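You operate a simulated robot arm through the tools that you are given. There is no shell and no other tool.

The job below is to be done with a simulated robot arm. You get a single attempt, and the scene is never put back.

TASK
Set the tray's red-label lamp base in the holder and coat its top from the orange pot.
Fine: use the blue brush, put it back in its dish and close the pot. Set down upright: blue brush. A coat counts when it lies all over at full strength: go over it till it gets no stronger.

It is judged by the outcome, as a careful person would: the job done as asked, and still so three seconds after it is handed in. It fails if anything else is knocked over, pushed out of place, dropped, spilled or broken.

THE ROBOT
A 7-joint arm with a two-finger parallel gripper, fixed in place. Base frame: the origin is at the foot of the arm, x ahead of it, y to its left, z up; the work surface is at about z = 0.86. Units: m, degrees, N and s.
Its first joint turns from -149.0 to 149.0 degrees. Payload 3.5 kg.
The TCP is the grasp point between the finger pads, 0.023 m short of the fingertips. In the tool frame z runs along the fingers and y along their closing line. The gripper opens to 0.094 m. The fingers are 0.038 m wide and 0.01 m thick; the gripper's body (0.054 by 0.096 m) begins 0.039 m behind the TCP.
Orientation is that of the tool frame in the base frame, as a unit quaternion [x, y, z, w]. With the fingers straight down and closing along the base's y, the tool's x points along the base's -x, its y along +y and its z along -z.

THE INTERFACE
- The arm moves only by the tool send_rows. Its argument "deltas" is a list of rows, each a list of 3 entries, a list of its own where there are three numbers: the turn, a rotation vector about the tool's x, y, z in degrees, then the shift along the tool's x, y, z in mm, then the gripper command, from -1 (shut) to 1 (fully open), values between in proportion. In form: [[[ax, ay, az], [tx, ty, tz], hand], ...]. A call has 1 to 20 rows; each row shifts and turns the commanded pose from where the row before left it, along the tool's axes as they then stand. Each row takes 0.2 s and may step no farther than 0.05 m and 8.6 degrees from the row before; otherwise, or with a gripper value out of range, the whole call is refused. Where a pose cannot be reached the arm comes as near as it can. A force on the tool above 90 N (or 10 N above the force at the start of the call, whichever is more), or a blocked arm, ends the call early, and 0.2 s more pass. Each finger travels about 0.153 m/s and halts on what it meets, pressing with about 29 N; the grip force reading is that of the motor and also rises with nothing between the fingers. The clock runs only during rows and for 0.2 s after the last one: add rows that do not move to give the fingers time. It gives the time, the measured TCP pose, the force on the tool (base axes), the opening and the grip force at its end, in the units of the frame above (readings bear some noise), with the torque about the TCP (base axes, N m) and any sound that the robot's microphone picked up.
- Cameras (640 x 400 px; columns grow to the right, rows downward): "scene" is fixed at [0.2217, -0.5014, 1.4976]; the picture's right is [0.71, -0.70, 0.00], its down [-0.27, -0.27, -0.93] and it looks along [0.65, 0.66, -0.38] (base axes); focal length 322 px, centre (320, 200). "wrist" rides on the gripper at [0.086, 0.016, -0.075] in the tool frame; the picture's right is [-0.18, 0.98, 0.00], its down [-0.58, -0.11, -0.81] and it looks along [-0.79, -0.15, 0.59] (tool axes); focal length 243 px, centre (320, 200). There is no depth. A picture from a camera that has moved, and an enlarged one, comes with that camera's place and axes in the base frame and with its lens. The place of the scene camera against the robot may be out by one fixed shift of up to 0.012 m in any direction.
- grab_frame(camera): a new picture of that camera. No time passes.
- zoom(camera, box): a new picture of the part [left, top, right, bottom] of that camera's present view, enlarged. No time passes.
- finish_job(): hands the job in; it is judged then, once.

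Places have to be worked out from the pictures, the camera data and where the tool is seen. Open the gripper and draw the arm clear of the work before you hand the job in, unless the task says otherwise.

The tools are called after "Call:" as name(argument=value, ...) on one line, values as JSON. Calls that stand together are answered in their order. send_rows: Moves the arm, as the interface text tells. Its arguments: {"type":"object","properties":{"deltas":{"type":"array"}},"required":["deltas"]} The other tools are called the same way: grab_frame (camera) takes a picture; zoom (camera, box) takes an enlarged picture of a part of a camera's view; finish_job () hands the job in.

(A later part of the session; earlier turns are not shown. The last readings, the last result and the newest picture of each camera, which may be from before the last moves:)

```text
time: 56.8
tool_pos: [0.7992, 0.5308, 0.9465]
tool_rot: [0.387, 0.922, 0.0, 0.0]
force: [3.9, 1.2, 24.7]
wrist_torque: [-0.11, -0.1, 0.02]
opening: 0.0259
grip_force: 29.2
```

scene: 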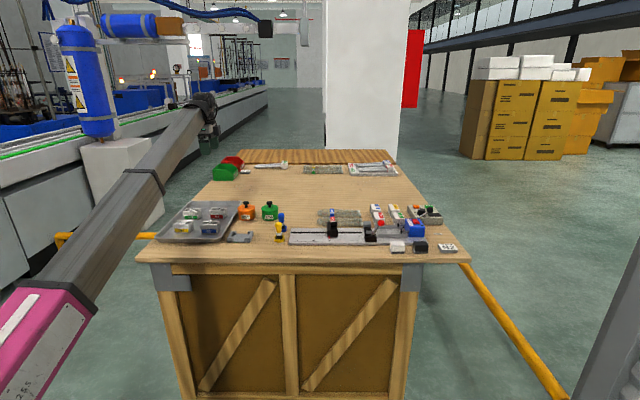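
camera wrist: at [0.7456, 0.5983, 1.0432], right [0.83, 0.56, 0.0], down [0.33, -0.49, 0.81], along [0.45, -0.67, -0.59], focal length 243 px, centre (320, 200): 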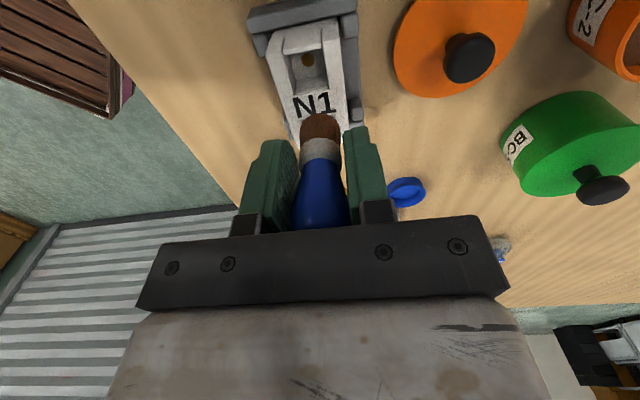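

The contact is stiff, 25 N here. I ease off 0.7 mm to about 10 N and brush the loop again from this spot.

Call:
send_rows(deltas=[[[0, 0, 0], [0, 0, -0.7], -1], [[0, 0, 0], [0, -10, 0], -1], [[0, 0, 0], [0, -10, 0], -1], [[0, 0, 0], [-10, 0, 0], -1], [[0, 0, 0], [-10, 0, 0], -1], [[0, 0, 0], [-9, 0, 0], -1], [[0, 0, 0], [0, 10, 0], -1], [[0, 0, 0], [0, 10, 0], -1], [[0, 0, 0], [9.7, 0, 0], -1], [[0, 0, 0], [9.7, 0, 0], -1], [[0, 0, 0], [9.6, 0, 0], -1]])

Call:
zoom(camera="wrist", box=[220, 20, 420, 230])

Call:
zoom(camera="scene", box=[224, 210, 264, 240])

```text
time: 59.2
tool_pos: [0.7987, 0.5305, 0.9441]
tool_rot: [0.387, 0.922, 0.0, -0.001]
force: [0.3, -0.9, -0.3]
wrist_torque: [-0.01, 0.0, 0.03]
opening: 0.0263
grip_force: 28.8
```

```text
1.90 times, centred on (320, 125) of wrist
camera zoom: at [0.7501, 0.6043, 1.0194], right [0.83, 0.56, 0.0], down [0.33, -0.49, 0.81], along [0.45, -0.67, -0.59], focal length 462 px, centre (320, 343)
```

zoom: 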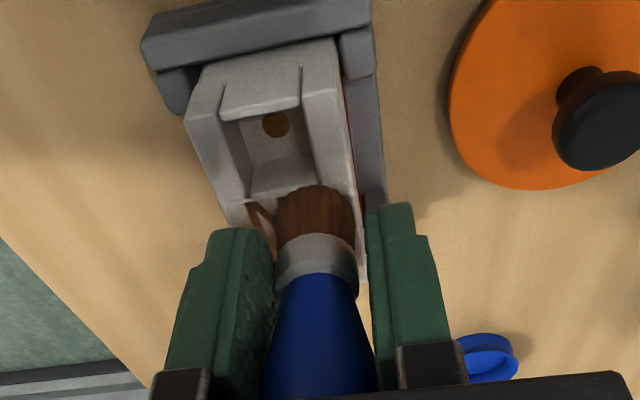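

```text
13.33 times, centred on (244, 225) of scene
camera zoom: at [0.2217, -0.5014, 1.4976], right [0.71, -0.7, 0.0], down [-0.27, -0.27, -0.93], along [0.65, 0.66, -0.38], focal length 4297 px, centre (1333, -133)
```

zoom: 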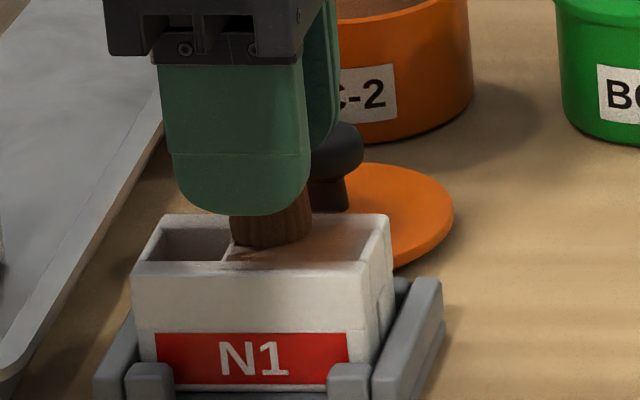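

A brown film now shows over the right half of the top, and the block has settled against the back posts of the holder, still seated. I raise the brush and look at the coat clearly.

Call:
send_rows(deltas=[[[0, 0, 0], [0, 0, -15], -1], [[0, 0, 0], [0, 30, -15], -1], [[0, 0, 0], [0, 30, 0], -1], [[0, 0, 0], [0, 0, 0], -1], [[0, 0, 0], [0, 0, 0], -1]])

Call:
zoom(camera="wrist", box=[150, 20, 270, 170])

Call:
zoom(camera="scene", box=[224, 212, 260, 240])

Call:
zoom(camera="wrist", box=[230, 60, 410, 240])

```text
time: 60.4
tool_pos: [0.8436, 0.5715, 0.9731]
tool_rot: [0.386, 0.922, 0.0, -0.001]
force: [-0.4, 0.5, -0.4]
wrist_torque: [-0.02, 0.01, -0.02]
opening: 0.0262
grip_force: 29.0
```

```text
2.67 times, centred on (210, 95) of wrist
camera zoom: at [0.7946, 0.6445, 1.0484], right [0.83, 0.56, 0.0], down [0.33, -0.49, 0.81], along [0.45, -0.67, -0.59], focal length 647 px, centre (613, 480)
```

zoom: 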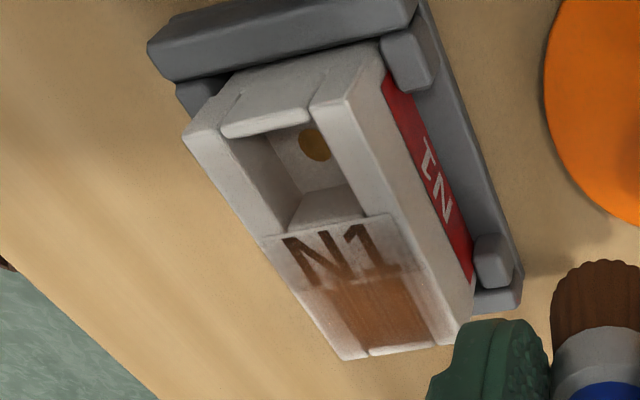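

```text
14.29 times, centred on (242, 226) of scene
camera zoom: at [0.2217, -0.5014, 1.4976], right [0.71, -0.7, 0.0], down [-0.27, -0.27, -0.93], along [0.65, 0.66, -0.38], focal length 4604 px, centre (1434, -171)
```

zoom: 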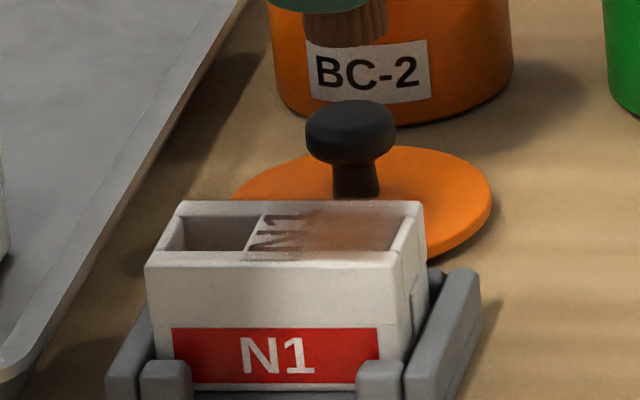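

```text
2.22 times, centred on (320, 150) of wrist
camera zoom: at [0.7946, 0.6445, 1.0484], right [0.83, 0.56, 0.0], down [0.33, -0.49, 0.81], along [0.45, -0.67, -0.59], focal length 539 px, centre (320, 311)
```

zoom: 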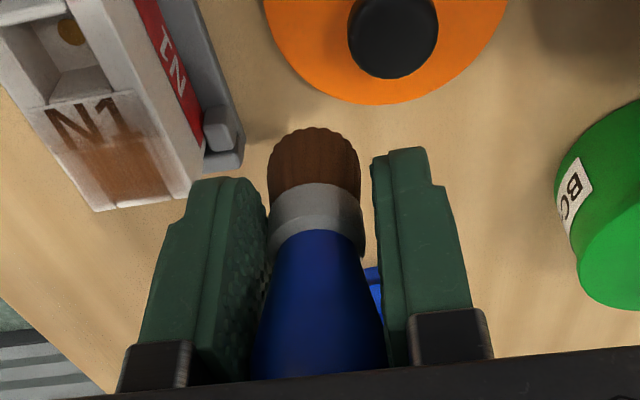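

The film covers the right half where the press was good; the left half is still bare. I bring the brush over the left end of the block and lower it to a light press.

Call:
send_rows(deltas=[[[0, 0, 0], [15, -29, 0], -1], [[0, 0, 0], [14, -29, 0], -1], [[0, 0, 0], [0, 0, 15], -1], [[0, 0, 0], [0, 0, 13], -1], [[0, 0, 0], [0, 0, 2], -1], [[0, 0, 0], [0, 0, 0], -1], [[0, 0, 0], [0, 0, 0], -1]])

Call:
zoom(camera="wrist", box=[220, 20, 420, 230])

Call:
zoom(camera="scene", box=[224, 212, 260, 240])

```text
time: 62.0
tool_pos: [0.781, 0.5529, 0.9452]
tool_rot: [0.387, 0.922, 0.0, 0.0]
force: [0.4, 0.0, -1.1]
wrist_torque: [0.03, 0.02, 0.02]
opening: 0.0262
grip_force: 28.6
```

```text
1.90 times, centred on (320, 125) of wrist
camera zoom: at [0.7315, 0.6259, 1.0193], right [0.83, 0.56, 0.0], down [0.33, -0.49, 0.81], along [0.45, -0.67, -0.59], focal length 462 px, centre (320, 343)
```

zoom: 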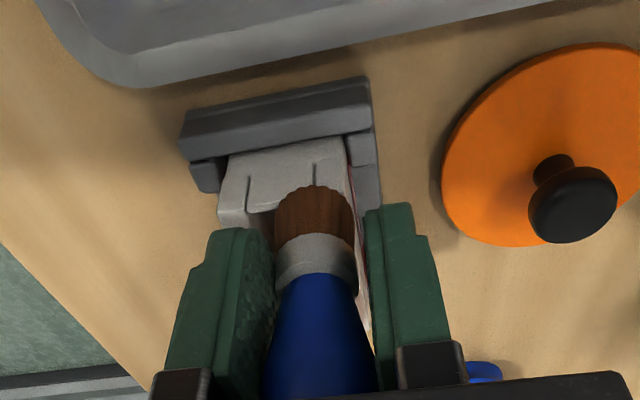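

```text
14.29 times, centred on (242, 226) of scene
camera zoom: at [0.2217, -0.5014, 1.4976], right [0.71, -0.7, 0.0], down [-0.27, -0.27, -0.93], along [0.65, 0.66, -0.38], focal length 4604 px, centre (1434, -171)
```

zoom: 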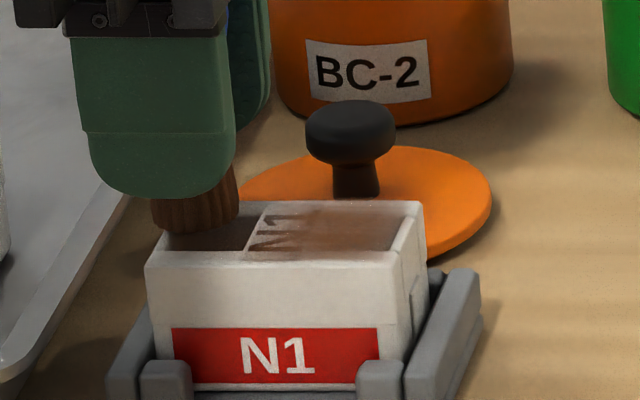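

The brush is over the left end but not yet touching. I lower in small steps to find contact.

Call:
send_rows(deltas=[[[0, 0, 0], [0, 0, 0.8], -1], [[0, 0, 0], [0, 0, 0], -1]])

```text
time: 62.6
tool_pos: [0.7807, 0.5538, 0.9439]
tool_rot: [0.387, 0.922, 0.0, 0.0]
force: [0.5, -0.3, 7.7]
wrist_torque: [-0.01, -0.07, 0.0]
opening: 0.0259
grip_force: 28.6
```

A light 8 N press now. I brush back and forth across the left half, stepping to the middle.

Call:
send_rows(deltas=[[[0, 0, 0], [-2, -10, 0], -1], [[0, 0, 0], [0, -10, 0], -1], [[0, 0, 0], [-8, 0, 0], -1], [[0, 0, 0], [0, 10, 0], -1], [[0, 0, 0], [0, 10, 0], -1], [[0, 0, 0], [-9, 0, 0], -1], [[0, 0, 0], [0, -10, 0], -1], [[0, 0, 0], [0, -10, 0], -1]])

Call:
zoom(camera="wrist", box=[220, 20, 420, 230])

Call:
zoom(camera="scene", box=[224, 212, 260, 240])

```text
time: 64.4
tool_pos: [0.7786, 0.5243, 0.9434]
tool_rot: [0.387, 0.922, 0.0, 0.0]
force: [0.2, 0.2, -0.4]
wrist_torque: [-0.03, 0.0, 0.02]
opening: 0.0263
grip_force: 29.1
```

```text
1.90 times, centred on (320, 125) of wrist
camera zoom: at [0.7306, 0.5982, 1.0188], right [0.83, 0.56, 0.0], down [0.33, -0.49, 0.81], along [0.45, -0.67, -0.59], focal length 462 px, centre (320, 343)
```

zoom: 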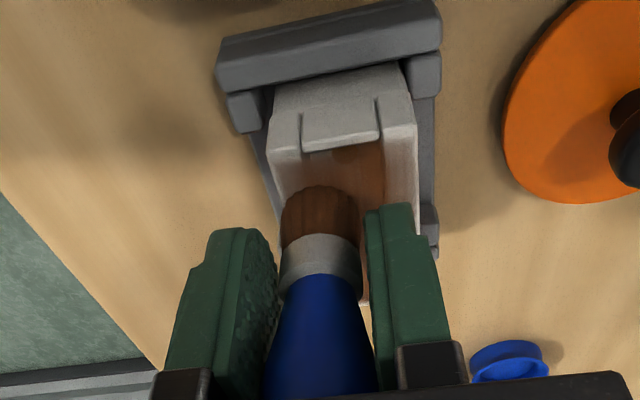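

```text
14.29 times, centred on (242, 226) of scene
camera zoom: at [0.2217, -0.5014, 1.4976], right [0.71, -0.7, 0.0], down [-0.27, -0.27, -0.93], along [0.65, 0.66, -0.38], focal length 4604 px, centre (1434, -171)
```

zoom: 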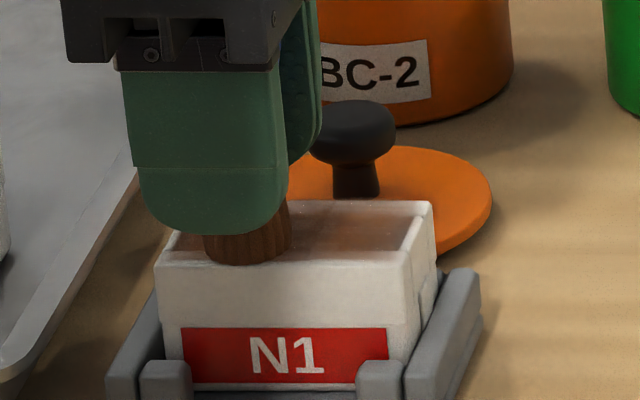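

The coat is building on the left half as well; the block has shifted to the right stop of the pocket, still seated. Contact is lost again, so I press 0.8 mm lower and continue toward the right.

Call:
send_rows(deltas=[[[0, 0, 0], [0, 0, 0.8], -1], [[0, 0, 0], [-10, 0, 0], -1], [[0, 0, 0], [0, 10, 0], -1], [[0, 0, 0], [0, 10, 0], -1], [[0, 0, 0], [-10, 0, 0.3], -1], [[0, 0, 0], [0, -10, 0], -1], [[0, 0, 0], [0, -10, 0], -1]])

Call:
zoom(camera="scene", box=[224, 212, 260, 240])

```text
time: 66.0
tool_pos: [0.7928, 0.5119, 0.9438]
tool_rot: [0.386, 0.922, 0.0, -0.001]
force: [2.4, 1.8, 12.7]
wrist_torque: [-0.01, -0.04, -0.01]
opening: 0.0264
grip_force: 28.6
```

```text
14.29 times, centred on (242, 226) of scene
camera zoom: at [0.2217, -0.5014, 1.4976], right [0.71, -0.7, 0.0], down [-0.27, -0.27, -0.93], along [0.65, 0.66, -0.38], focal length 4604 px, centre (1434, -171)
```

zoom: 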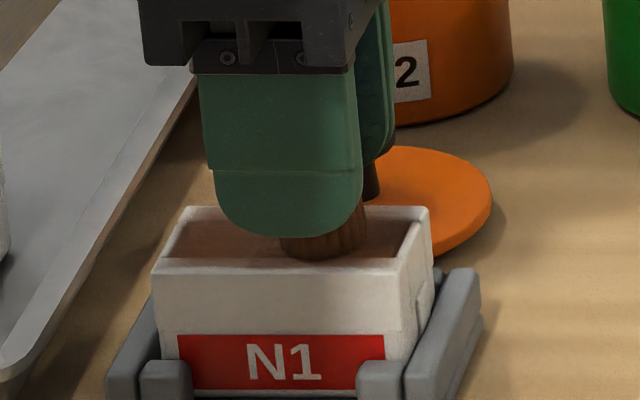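

Good contact at 13 N. I carry on across the right half.

Call:
send_rows(deltas=[[[0, 0, 0], [-10, 0, 0], -1], [[0, 0, 0], [0, 10, 0], -1], [[0, 0, 0], [0, 10, 0], -1], [[0, 0, 0], [-10, 0, 0], -1], [[0, 0, 0], [0, -10, 0], -1], [[0, 0, 0], [0, -10, 0], -1], [[0, 0, 0], [10, 0, 0], -1], [[0, 0, 0], [10, 0, 0], -1]])

Call:
zoom(camera="scene", box=[224, 212, 260, 240])

Call:
zoom(camera="wrist", box=[220, 0, 420, 230])

```text
time: 67.8
tool_pos: [0.7935, 0.5117, 0.9438]
tool_rot: [0.387, 0.922, -0.001, 0.0]
force: [0.6, 0.3, -0.3]
wrist_torque: [-0.03, 0.01, 0.0]
opening: 0.0263
grip_force: 28.9
```

```text
14.29 times, centred on (242, 226) of scene
camera zoom: at [0.2217, -0.5014, 1.4976], right [0.71, -0.7, 0.0], down [-0.27, -0.27, -0.93], along [0.65, 0.66, -0.38], focal length 4604 px, centre (1434, -171)
```

zoom: 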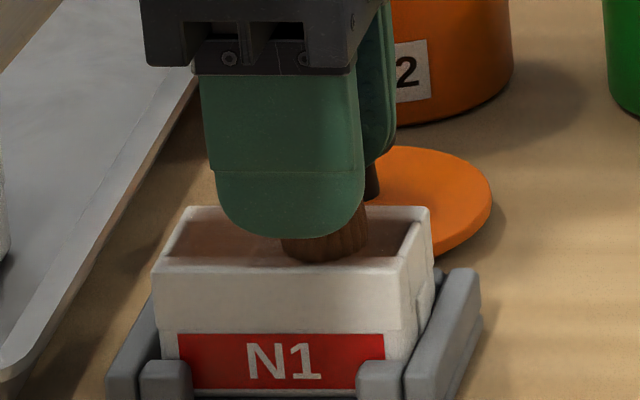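

```text
1.74 times, centred on (320, 115) of wrist
camera zoom: at [0.7446, 0.583, 1.0182], right [0.83, 0.56, 0.0], down [0.33, -0.49, 0.81], along [0.45, -0.67, -0.59], focal length 422 px, centre (320, 348)
```

zoom: 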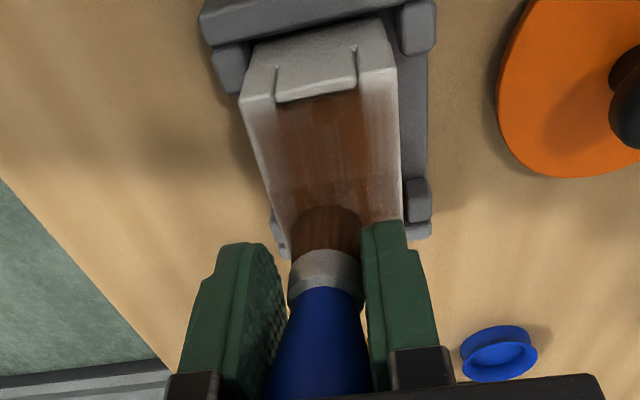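

A solid brown coat now shows over the middle, but the rims are lighter. I raise the brush and look at the whole top.

Call:
send_rows(deltas=[[[0, 0, 0], [0, 0, -15], -1], [[0, 0, 0], [5, 35, -10], -1], [[0, 0, 0], [5, 35, 0], -1], [[0, 0, 0], [0, 0, 0], -1], [[0, 0, 0], [0, 0, 0], -1]])

Call:
zoom(camera="wrist", box=[150, 20, 270, 170])

Call:
zoom(camera="scene", box=[224, 212, 260, 240])

Call:
grab_frame(camera="wrist")

```text
time: 69.0
tool_pos: [0.838, 0.5682, 0.9694]
tool_rot: [0.386, 0.922, 0.0, 0.001]
force: [-0.2, -0.6, -0.9]
wrist_torque: [0.0, -0.02, -0.01]
opening: 0.0262
grip_force: 29.6
```

```text
2.67 times, centred on (210, 95) of wrist
camera zoom: at [0.7882, 0.6403, 1.0441], right [0.83, 0.56, 0.0], down [0.33, -0.49, 0.81], along [0.45, -0.67, -0.59], focal length 647 px, centre (613, 480)
```

zoom: 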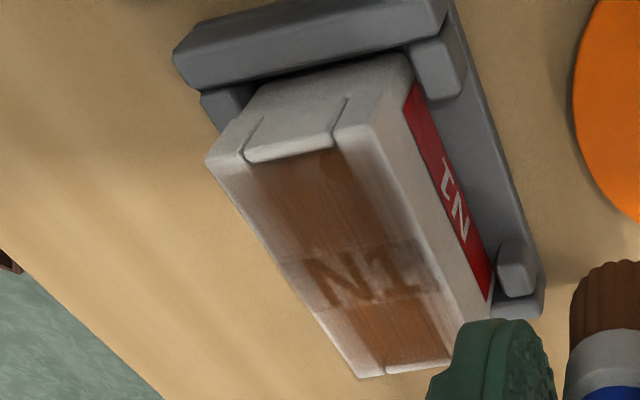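

```text
14.29 times, centred on (242, 226) of scene
camera zoom: at [0.2217, -0.5014, 1.4976], right [0.71, -0.7, 0.0], down [-0.27, -0.27, -0.93], along [0.65, 0.66, -0.38], focal length 4604 px, centre (1434, -171)
```

zoom: 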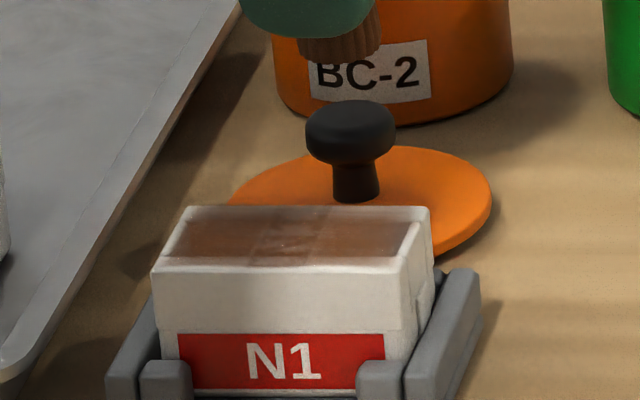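

```text
taken
camera wrist: at [0.7882, 0.6403, 1.0441], right [0.83, 0.56, 0.0], down [0.33, -0.49, 0.81], along [0.45, -0.67, -0.59], focal length 243 px, centre (320, 200)
```

wrist: 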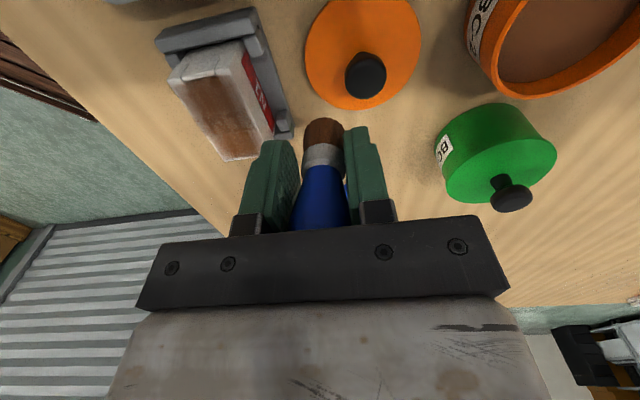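

The coat fades toward all four edges, so the brush must run along the rims. I place it at the front-left corner and lower to contact.

Call:
send_rows(deltas=[[[0, 0, 0], [10, -40, 0], -1], [[0, 0, 0], [20, -40, 0], -1], [[0, 0, 0], [0, 0, 12], -1], [[0, 0, 0], [0, 0, 12], -1], [[0, 0, 0], [0, 0, 1], -1], [[0, 0, 0], [0, 0, 0.5], -1], [[0, 0, 0], [0, 0, 0], -1]])

Call:
zoom(camera="wrist", box=[220, 0, 420, 230])

Call:
zoom(camera="scene", box=[224, 212, 260, 240])

```text
time: 70.6
tool_pos: [0.7571, 0.5321, 0.9428]
tool_rot: [0.387, 0.922, 0.001, 0.0]
force: [-0.6, -0.5, 8.0]
wrist_torque: [-0.07, -0.03, -0.03]
opening: 0.0262
grip_force: 29.2
```

```text
1.74 times, centred on (320, 115) of wrist
camera zoom: at [0.7091, 0.605, 1.0176], right [0.83, 0.56, 0.0], down [0.33, -0.49, 0.81], along [0.45, -0.67, -0.59], focal length 422 px, centre (320, 348)
```

zoom: 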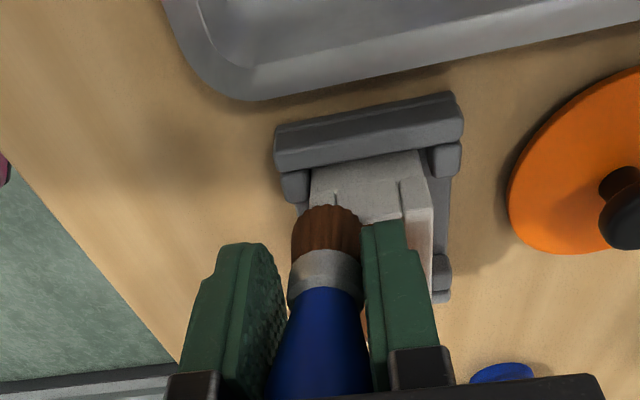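

```text
14.29 times, centred on (242, 226) of scene
camera zoom: at [0.2217, -0.5014, 1.4976], right [0.71, -0.7, 0.0], down [-0.27, -0.27, -0.93], along [0.65, 0.66, -0.38], focal length 4604 px, centre (1434, -171)
```

zoom: 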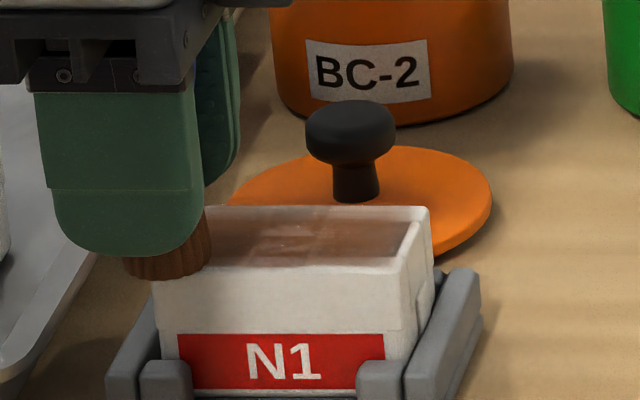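

Contact at 8 N on the front-left corner. I run along the front rim to the right end.

Call:
send_rows(deltas=[[[0, 0, 0], [-9, 1, 0], -1], [[0, 0, 0], [-9, 1, 0.2], -1], [[0, 0, 0], [-9, 0, 0.2], -1], [[0, 0, 0], [-9, 0, 0.2], -1], [[0, 0, 0], [-9, 0, 0.2], -1], [[0, 0, 0], [-9, 0, 0.2], -1], [[0, 0, 0], [-6, 0, 0], -1], [[0, 0, 0], [0, 0, 0], -1]])

Call:
zoom(camera="wrist", box=[220, 0, 420, 230])

Call:
zoom(camera="scene", box=[224, 212, 260, 240])

```text
time: 72.4
tool_pos: [0.8016, 0.4918, 0.9407]
tool_rot: [0.386, 0.923, 0.0, 0.0]
force: [-3.7, 5.3, 21.1]
wrist_torque: [0.2, 0.2, -0.02]
opening: 0.0264
grip_force: 28.6
```

```text
1.74 times, centred on (320, 115) of wrist
camera zoom: at [0.7525, 0.5638, 1.0167], right [0.83, 0.56, 0.0], down [0.33, -0.49, 0.81], along [0.45, -0.67, -0.59], focal length 422 px, centre (320, 348)
```

zoom: 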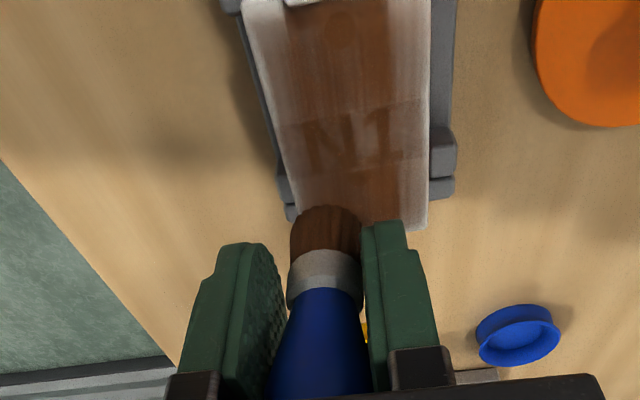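

```text
14.29 times, centred on (242, 226) of scene
camera zoom: at [0.2217, -0.5014, 1.4976], right [0.71, -0.7, 0.0], down [-0.27, -0.27, -0.93], along [0.65, 0.66, -0.38], focal length 4604 px, centre (1434, -171)
```

zoom: 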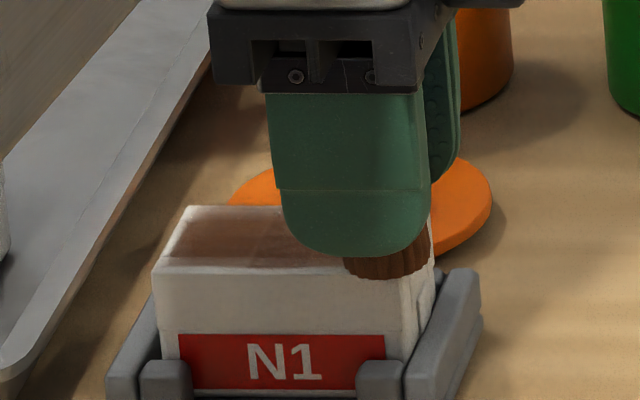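

The press grew to 21 N, so I ease off 0.6 mm, then brush across the right end and back along the rear rim.

Call:
send_rows(deltas=[[[0, 0, 0], [0, 4, -0.6], -1], [[0, 0, 0], [0, 10, 0], -1], [[0, 0, 0], [0, 10, 0], -1], [[0, 0, 0], [0, 9, 0], -1], [[0, 0, 0], [8, 1, 0.1], -1], [[0, 0, 0], [9, 0, 0.1], -1], [[0, 0, 0], [9, 0, 0.1], -1], [[0, 0, 0], [0, 0, 0], -1]])

Call:
zoom(camera="wrist", box=[220, 0, 420, 230])

Call:
zoom(camera="scene", box=[224, 212, 260, 240])

```text
time: 74.2
tool_pos: [0.8091, 0.5346, 0.9424]
tool_rot: [0.388, 0.922, 0.0, 0.0]
force: [-0.5, -0.3, -1.1]
wrist_torque: [-0.01, -0.02, 0.0]
opening: 0.0262
grip_force: 28.9
```

```text
1.74 times, centred on (320, 115) of wrist
camera zoom: at [0.7594, 0.6066, 1.0169], right [0.83, 0.56, 0.0], down [0.33, -0.49, 0.81], along [0.45, -0.67, -0.59], focal length 422 px, centre (320, 348)
```

zoom: 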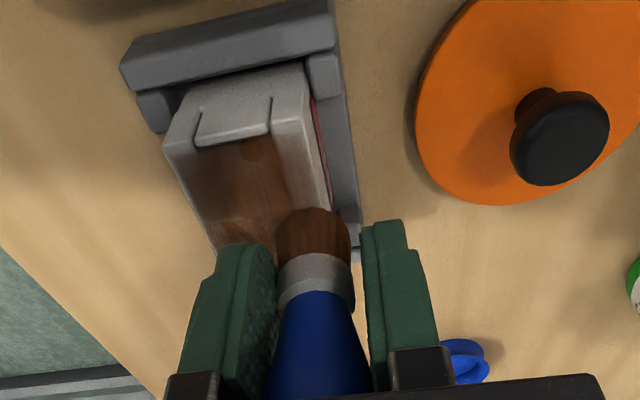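

```text
14.29 times, centred on (242, 226) of scene
camera zoom: at [0.2217, -0.5014, 1.4976], right [0.71, -0.7, 0.0], down [-0.27, -0.27, -0.93], along [0.65, 0.66, -0.38], focal length 4604 px, centre (1434, -171)
```

zoom: 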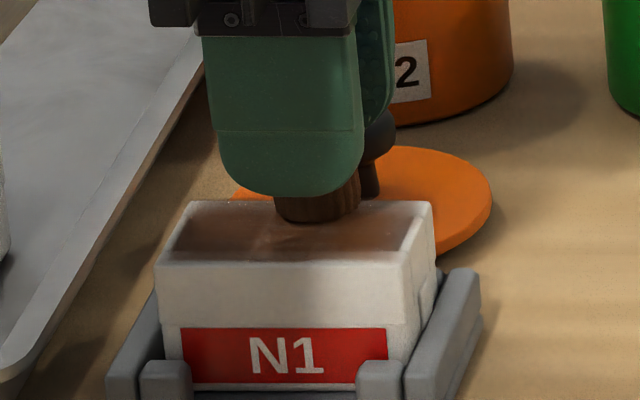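

Contact was lost again mid-way, so I lower 0.8 mm and continue along the rear rim to the left end and across it.

Call:
send_rows(deltas=[[[0, 0, 0], [-9, 0, 0.9], -1], [[0, 0, 0], [9, 0, 0.2], -1], [[0, 0, 0], [9, 0, 0.1], -1], [[0, 0, 0], [9, 0, 0.1], -1], [[0, 0, 0], [9, 0, 0], -1], [[0, 0, 0], [8, 0, 0], -1], [[0, 0, 0], [0, 0, 0], -1]])

Call:
zoom(camera="wrist", box=[220, 0, 420, 230])

Call:
zoom(camera="scene", box=[224, 212, 260, 240])

```text
time: 75.8
tool_pos: [0.7841, 0.558, 0.9412]
tool_rot: [0.387, 0.922, 0.0, 0.0]
force: [0.8, -0.8, 9.2]
wrist_torque: [-0.09, -0.16, 0.02]
opening: 0.026
grip_force: 28.9
```

```text
1.74 times, centred on (320, 115) of wrist
camera zoom: at [0.735, 0.6303, 1.0159], right [0.83, 0.56, 0.0], down [0.33, -0.49, 0.81], along [0.45, -0.67, -0.59], focal length 422 px, centre (320, 348)
```

zoom: 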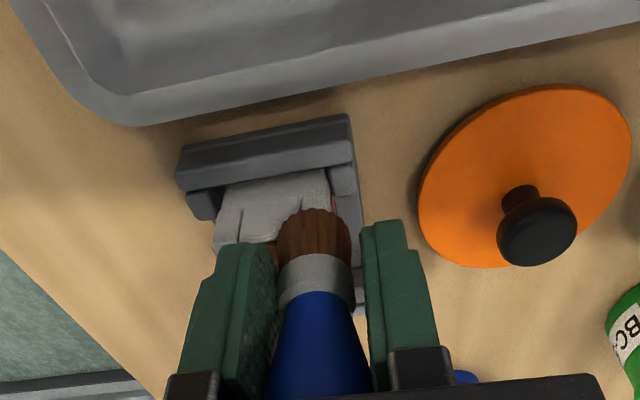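

```text
14.29 times, centred on (242, 226) of scene
camera zoom: at [0.2217, -0.5014, 1.4976], right [0.71, -0.7, 0.0], down [-0.27, -0.27, -0.93], along [0.65, 0.66, -0.38], focal length 4604 px, centre (1434, -171)
```

zoom: 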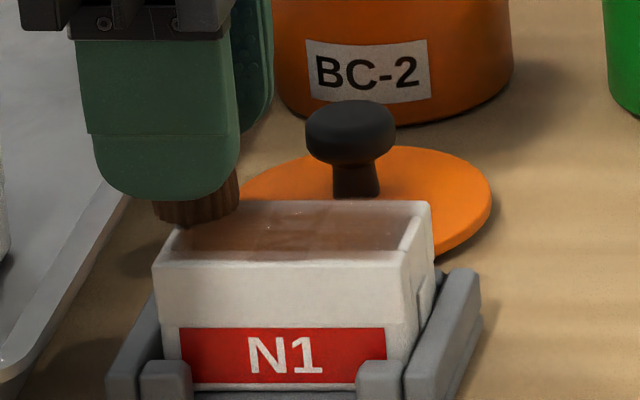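

Contact is good at 9 N at the rear-left corner. I brush forward across the left end and then over the front rim once more.

Call:
send_rows(deltas=[[[0, 0, 0], [0, -9, 0], -1], [[0, 0, 0], [0, -9, 0], -1], [[0, 0, 0], [0, -9, 0], -1], [[0, 0, 0], [0, -7, 0], -1], [[0, 0, 0], [-9, 0, 0.2], -1], [[0, 0, 0], [-9, 0, 0.2], -1], [[0, 0, 0], [0, 0, 0], -1]])

Call:
zoom(camera="wrist", box=[220, 0, 420, 230])

Call:
zoom(camera="scene", box=[224, 212, 260, 240])

```text
time: 77.4
tool_pos: [0.771, 0.5228, 0.9399]
tool_rot: [0.387, 0.922, 0.001, 0.0]
force: [-3.4, 1.4, 14.6]
wrist_torque: [0.02, -0.01, 0.01]
opening: 0.0264
grip_force: 29.8
```

```text
1.74 times, centred on (320, 115) of wrist
camera zoom: at [0.7219, 0.5942, 1.0154], right [0.83, 0.56, 0.0], down [0.33, -0.49, 0.81], along [0.45, -0.67, -0.59], focal length 422 px, centre (320, 348)
```

zoom: 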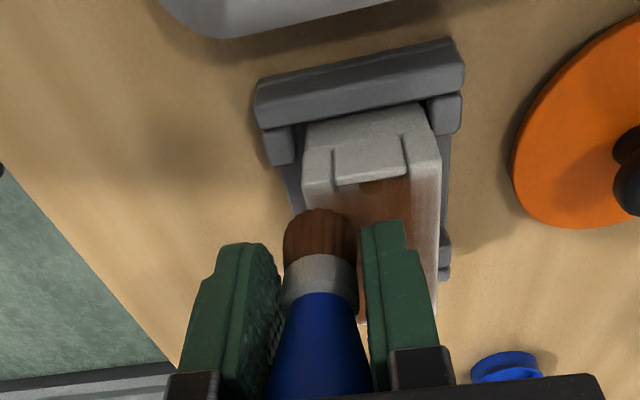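

```text
14.29 times, centred on (242, 226) of scene
camera zoom: at [0.2217, -0.5014, 1.4976], right [0.71, -0.7, 0.0], down [-0.27, -0.27, -0.93], along [0.65, 0.66, -0.38], focal length 4604 px, centre (1434, -171)
```

zoom: 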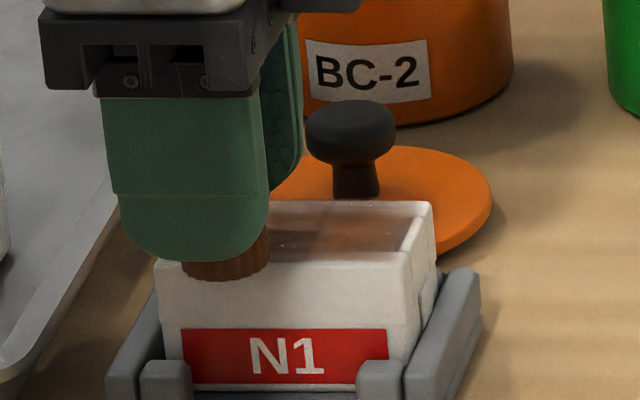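

Contact is fine at 15 N. I finish the front rim to the right end, then lift to inspect.

Call:
send_rows(deltas=[[[0, 0, 0], [-9, 0, 0], -1], [[0, 0, 0], [-9, 0, 0.1], -1], [[0, 0, 0], [-9, 0, 0.1], -1], [[0, 0, 0], [-9, 0, 0.1], -1], [[0, 0, 0], [-6, 0, 0], -1], [[0, 0, 0], [0, 0, 0], -1], [[0, 0, 0], [0, 10, -20], -1], [[0, 0, 0], [15, 40, -10], -1], [[0, 0, 0], [20, 40, 0], -1], [[0, 0, 0], [0, 0, 0], -1], [[0, 0, 0], [0, 0, 0], -1]])

Call:
zoom(camera="wrist", box=[120, 20, 270, 170])

Call:
zoom(camera="scene", box=[224, 212, 260, 240])

Call:
grab_frame(camera="wrist")

```text
time: 79.8
tool_pos: [0.8415, 0.5809, 0.9694]
tool_rot: [0.386, 0.922, 0.001, 0.0]
force: [0.1, 0.0, -0.6]
wrist_torque: [0.01, -0.01, 0.01]
opening: 0.0261
grip_force: 28.9
```

```text
2.67 times, centred on (195, 95) of wrist
camera zoom: at [0.7924, 0.6533, 1.0442], right [0.83, 0.56, 0.0], down [0.33, -0.49, 0.81], along [0.45, -0.67, -0.59], focal length 647 px, centre (653, 480)
```

zoom: 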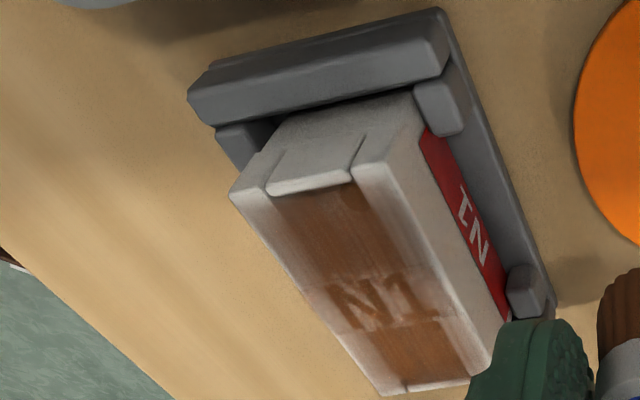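

```text
14.29 times, centred on (242, 226) of scene
camera zoom: at [0.2217, -0.5014, 1.4976], right [0.71, -0.7, 0.0], down [-0.27, -0.27, -0.93], along [0.65, 0.66, -0.38], focal length 4604 px, centre (1434, -171)
```

zoom: 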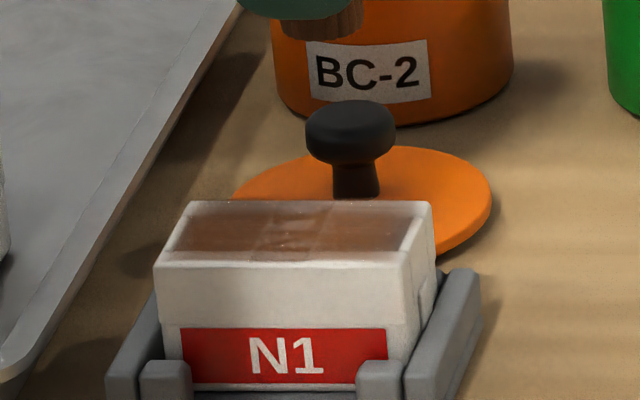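

```text
taken
camera wrist: at [0.7924, 0.6533, 1.0442], right [0.83, 0.56, 0.0], down [0.33, -0.49, 0.81], along [0.45, -0.67, -0.59], focal length 243 px, centre (320, 200)
```

wrist: 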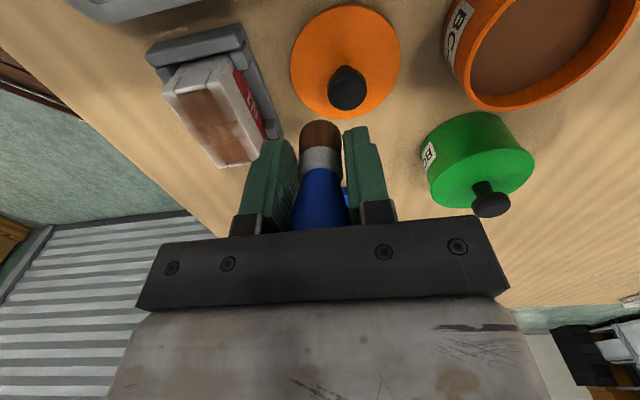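

The coat is uneven and lighter over the label, and the edges have barely gained, so the brush is running dry. I go back to the pot for more paint.

Call:
send_rows(deltas=[[[0, 0, 0], [0, 0, -30], -1], [[0, 0, 0], [2, 30, 0], -1], [[0, 0, 0], [2, 30, 0], -1], [[0, 0, 0], [2, 30, 0], -1], [[0, 0, 0], [1, 30, 0], -1], [[0, 0, 0], [0, 0, 0], -1], [[0, 0, 0], [0, 0, 25], -1], [[0, 0, 0], [0, 0, 20], -1], [[0, 0, 0], [0, 0, 15], -1], [[0, 0, 0], [0, 0, 0], -1]])

Call:
zoom(camera="wrist", box=[220, 0, 420, 230])

Call:
zoom(camera="scene", box=[230, 190, 275, 225])

```text
time: 82.0
tool_pos: [0.9199, 0.6699, 0.9403]
tool_rot: [0.388, 0.922, -0.001, 0.0]
force: [0.5, 0.0, -0.3]
wrist_torque: [-0.04, -0.01, 0.0]
opening: 0.0262
grip_force: 29.0
```

```text
1.74 times, centred on (320, 115) of wrist
camera zoom: at [0.8717, 0.7426, 1.0145], right [0.83, 0.56, 0.0], down [0.33, -0.49, 0.81], along [0.45, -0.67, -0.59], focal length 422 px, centre (320, 348)
```

zoom: 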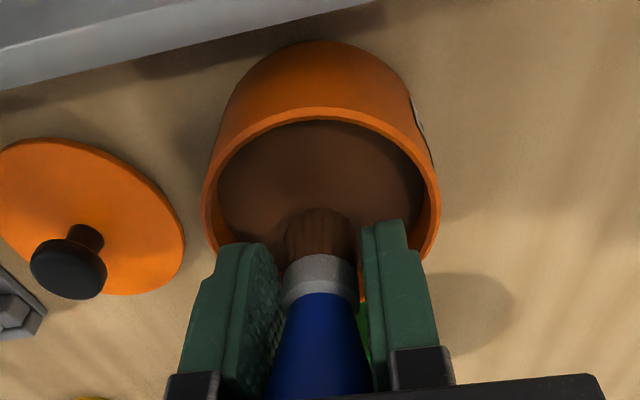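

```text
11.43 times, centred on (252, 208) of scene
camera zoom: at [0.2217, -0.5014, 1.4976], right [0.71, -0.7, 0.0], down [-0.27, -0.27, -0.93], along [0.65, 0.66, -0.38], focal length 3683 px, centre (1091, 114)
```

zoom: 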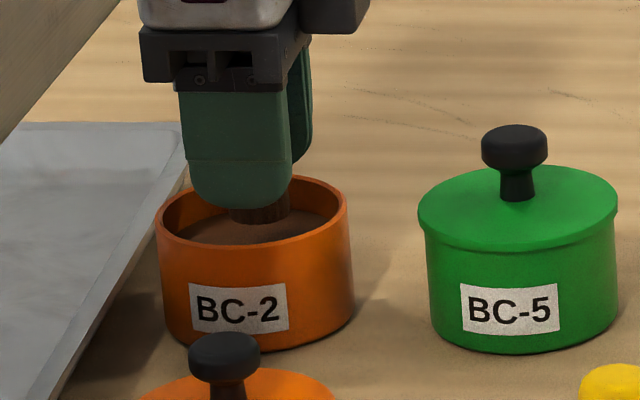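

The tip is inside the rim just above the paint. I lower in small steps until it dips.

Call:
send_rows(deltas=[[[0, 0, 0], [0, 0, 3], -1], [[0, 0, 0], [0, 0, 2], -1], [[0, 0, 0], [0, 0, 1], -1], [[0, 0, 0], [0, 0, 0], -1]])

Call:
zoom(camera="scene", box=[230, 190, 275, 225])

```text
time: 83.0
tool_pos: [0.9222, 0.6687, 0.9334]
tool_rot: [0.386, 0.922, 0.0, -0.001]
force: [1.1, -1.0, -0.7]
wrist_torque: [0.02, 0.02, -0.02]
opening: 0.0261
grip_force: 28.6
```

```text
11.43 times, centred on (252, 208) of scene
camera zoom: at [0.2217, -0.5014, 1.4976], right [0.71, -0.7, 0.0], down [-0.27, -0.27, -0.93], along [0.65, 0.66, -0.38], focal length 3683 px, centre (1091, 114)
```

zoom: 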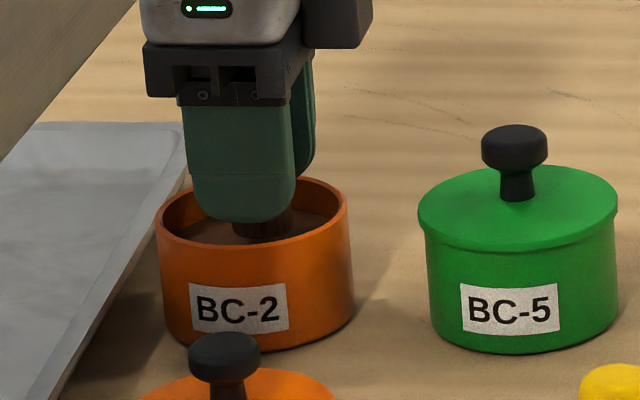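

No contact yet. I go on in 1 mm steps, watching the fingertip clearance to the rim.

Call:
send_rows(deltas=[[[0, 0, 0], [0, 0, 1], -1], [[0, 0, 0], [0, 0, 1], -1], [[0, 0, 0], [0, 0, 1], -1], [[0, 0, 0], [0, 0, 0], -1], [[0, 0, 0], [0, 0, 0], -1]])

Call:
zoom(camera="wrist", box=[220, 0, 420, 230])

Call:
zoom(camera="scene", box=[230, 190, 275, 225])

```text
time: 84.2
tool_pos: [0.9209, 0.67, 0.9302]
tool_rot: [0.387, 0.922, 0.0, 0.0]
force: [-0.3, -0.1, -0.2]
wrist_torque: [0.0, 0.04, -0.04]
opening: 0.0259
grip_force: 28.9
```

```text
1.74 times, centred on (320, 115) of wrist
camera zoom: at [0.8719, 0.7422, 1.0056], right [0.83, 0.56, 0.0], down [0.33, -0.49, 0.81], along [0.45, -0.67, -0.59], focal length 422 px, centre (320, 348)
```

zoom: 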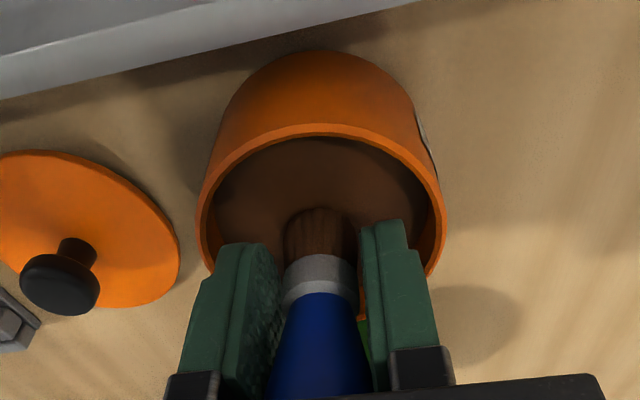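

```text
11.43 times, centred on (252, 208) of scene
camera zoom: at [0.2217, -0.5014, 1.4976], right [0.71, -0.7, 0.0], down [-0.27, -0.27, -0.93], along [0.65, 0.66, -0.38], focal length 3683 px, centre (1091, 114)
```

zoom: 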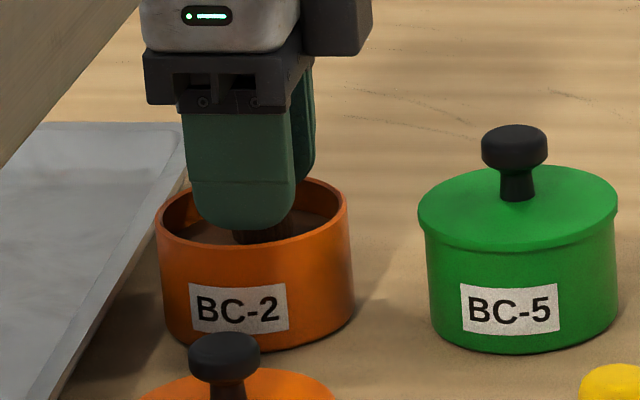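

Still free. The rounded fingertips lie inside the pot's opening, so I lower a further 3 mm in steps, stopping at contact.

Call:
send_rows(deltas=[[[0, 0, 0], [0, 0, 1], -1], [[0, 0, 0], [0, 0, 1], -1], [[0, 0, 0], [0, 0, 1], -1], [[0, 0, 0], [0, 0, 0], -1], [[0, 0, 0], [0, 0, 0], -1]])

Call:
zoom(camera="wrist", box=[260, 60, 380, 200])

Call:
zoom(camera="scene", box=[238, 196, 262, 214])

```text
time: 85.4
tool_pos: [0.9201, 0.669, 0.9263]
tool_rot: [0.387, 0.922, 0.0, -0.001]
force: [-0.1, 0.0, -1.1]
wrist_torque: [0.02, -0.01, -0.03]
opening: 0.0259
grip_force: 29.0
```

```text
2.86 times, centred on (320, 130) of wrist
camera zoom: at [0.8721, 0.7417, 1.0025], right [0.83, 0.56, 0.0], down [0.33, -0.49, 0.81], along [0.45, -0.67, -0.59], focal length 693 px, centre (320, 400)
```

zoom: 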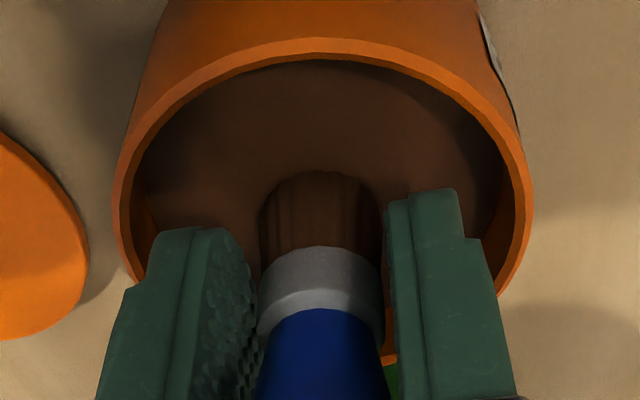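

```text
16.00 times, centred on (250, 205) of scene
camera zoom: at [0.2217, -0.5014, 1.4976], right [0.71, -0.7, 0.0], down [-0.27, -0.27, -0.93], along [0.65, 0.66, -0.38], focal length 5156 px, centre (1440, 120)
```

zoom: 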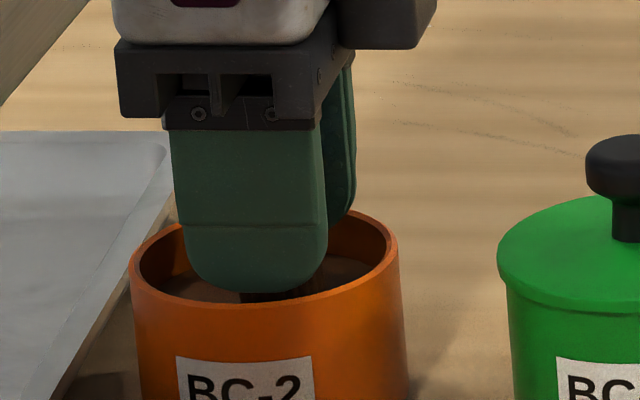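

The tip should be within 1–2 mm of the paint. I continue two more 1 mm steps.

Call:
send_rows(deltas=[[[0, 0, 0], [0, 0, 1], -1], [[0, 0, 0], [0, 0, 1], -1], [[0, 0, 0], [0, 0, 0], -1], [[0, 0, 0], [0, 0, 0], -1]])

Call:
zoom(camera="wrist", box=[260, 60, 380, 200])

Call:
zoom(camera="scene", box=[238, 196, 262, 214])

```text
time: 86.4
tool_pos: [0.9218, 0.6691, 0.9261]
tool_rot: [0.388, 0.922, 0.001, 0.0]
force: [-1.2, 0.3, 10.4]
wrist_torque: [-0.07, -0.12, -0.02]
opening: 0.026
grip_force: 28.6
```

```text
2.86 times, centred on (320, 130) of wrist
camera zoom: at [0.8723, 0.7423, 1.0013], right [0.83, 0.56, 0.0], down [0.33, -0.49, 0.81], along [0.45, -0.67, -0.59], focal length 693 px, centre (320, 400)
```

zoom: 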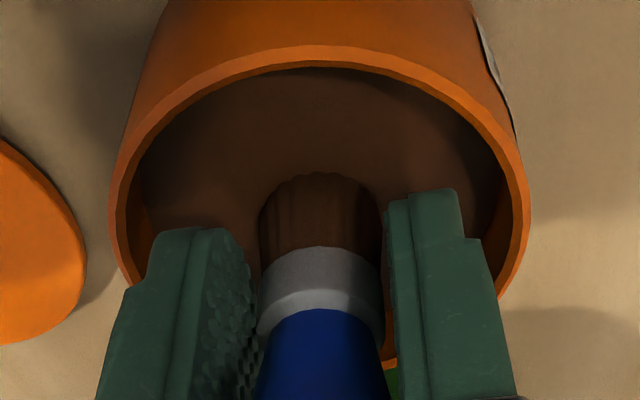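

```text
16.00 times, centred on (250, 205) of scene
camera zoom: at [0.2217, -0.5014, 1.4976], right [0.71, -0.7, 0.0], down [-0.27, -0.27, -0.93], along [0.65, 0.66, -0.38], focal length 5156 px, centre (1440, 120)
```

zoom: 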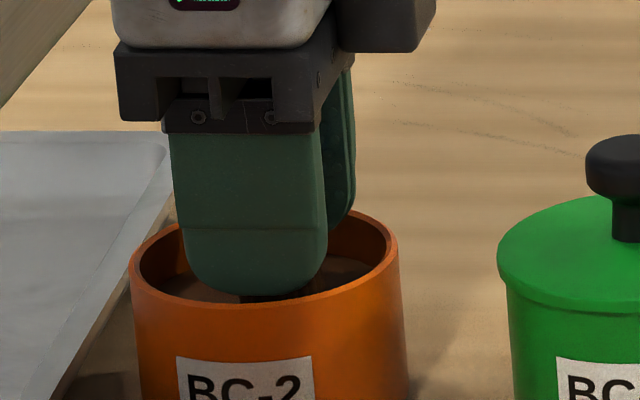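

Contact at 10 N: the bristles are in the paint. I hold briefly, lift slowly and carry the brush back above the block.

Call:
send_rows(deltas=[[[0, 0, 0], [0, 0, 0], -1], [[0, 0, 0], [0, 0, 0], -1], [[0, 0, 0], [0, 0, -4], -1], [[0, 0, 0], [0, 0, -8], -1], [[0, 0, 0], [0, 0, -15], -1], [[0, 0, 0], [0, 0, -25], -1], [[0, 0, 0], [-2, -32, 0], -1], [[0, 0, 0], [-2, -32, 0], -1], [[0, 0, 0], [-2, -32, 0], -1], [[0, 0, 0], [-2, -32, 0], -1], [[0, 0, 0], [-2, -33, 0], -1], [[0, 0, 0], [-2.4, -33, 0], -1], [[0, 0, 0], [0, 0, 0], -1], [[0, 0, 0], [0, 0, 0], -1], [[0, 0, 0], [0, 0, 0], -1]])

Call:
zoom(camera="wrist", box=[220, 0, 420, 230])

Call:
zoom(camera="scene", box=[220, 200, 280, 245])

```text
time: 89.6
tool_pos: [0.7908, 0.5247, 0.9788]
tool_rot: [0.387, 0.922, 0.0, 0.0]
force: [-1.2, 0.0, -0.9]
wrist_torque: [-0.05, 0.03, 0.0]
opening: 0.0262
grip_force: 28.9
```

```text
1.74 times, centred on (320, 115) of wrist
camera zoom: at [0.7417, 0.5977, 1.0534], right [0.83, 0.56, 0.0], down [0.33, -0.49, 0.81], along [0.45, -0.67, -0.59], focal length 422 px, centre (320, 348)
```

zoom: 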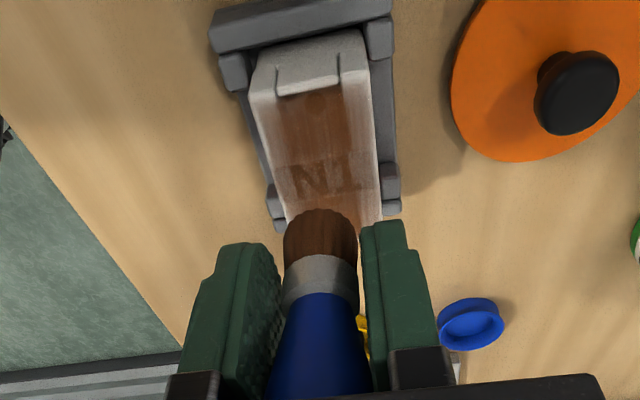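

```text
8.89 times, centred on (250, 222) of scene
camera zoom: at [0.2217, -0.5014, 1.4976], right [0.71, -0.7, 0.0], down [-0.27, -0.27, -0.93], along [0.65, 0.66, -0.38], focal length 2864 px, centre (942, 0)
```

zoom: 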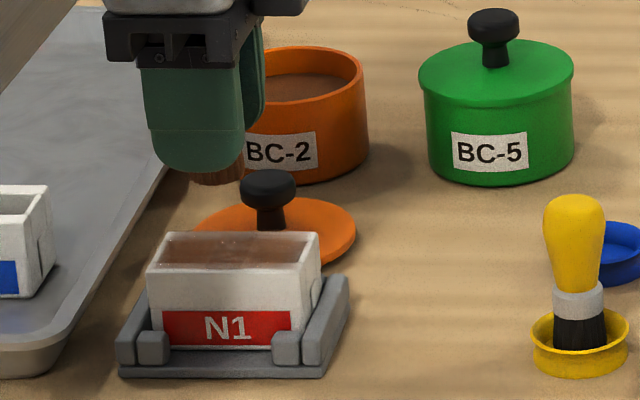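

The brush is reloaded. The block's centre is about 5 mm right and 2 mm forward of the tool; I set down at its rear-left corner.

Call:
send_rows(deltas=[[[0, 0, 0], [12, 9, 0], -1], [[0, 0, 0], [13, 8, 0], -1], [[0, 0, 0], [0, 0, 20], -1], [[0, 0, 0], [0, 0, 15], -1], [[0, 0, 0], [0, 0, 2.5], -1], [[0, 0, 0], [0, 0, 0.8], -1], [[0, 0, 0], [0, 0, 0], -1]])

Call:
zoom(camera="scene", box=[224, 212, 260, 240])

```text
time: 91.2
tool_pos: [0.7859, 0.5536, 0.9404]
tool_rot: [0.385, 0.923, 0.0, 0.001]
force: [-1.2, 0.1, 13.3]
wrist_torque: [-0.09, -0.07, -0.01]
opening: 0.0258
grip_force: 29.4
```

```text
14.29 times, centred on (242, 226) of scene
camera zoom: at [0.2217, -0.5014, 1.4976], right [0.71, -0.7, 0.0], down [-0.27, -0.27, -0.93], along [0.65, 0.66, -0.38], focal length 4604 px, centre (1434, -171)
```

zoom: 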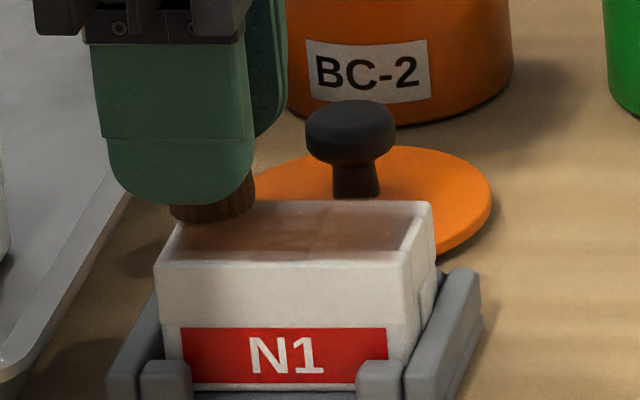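

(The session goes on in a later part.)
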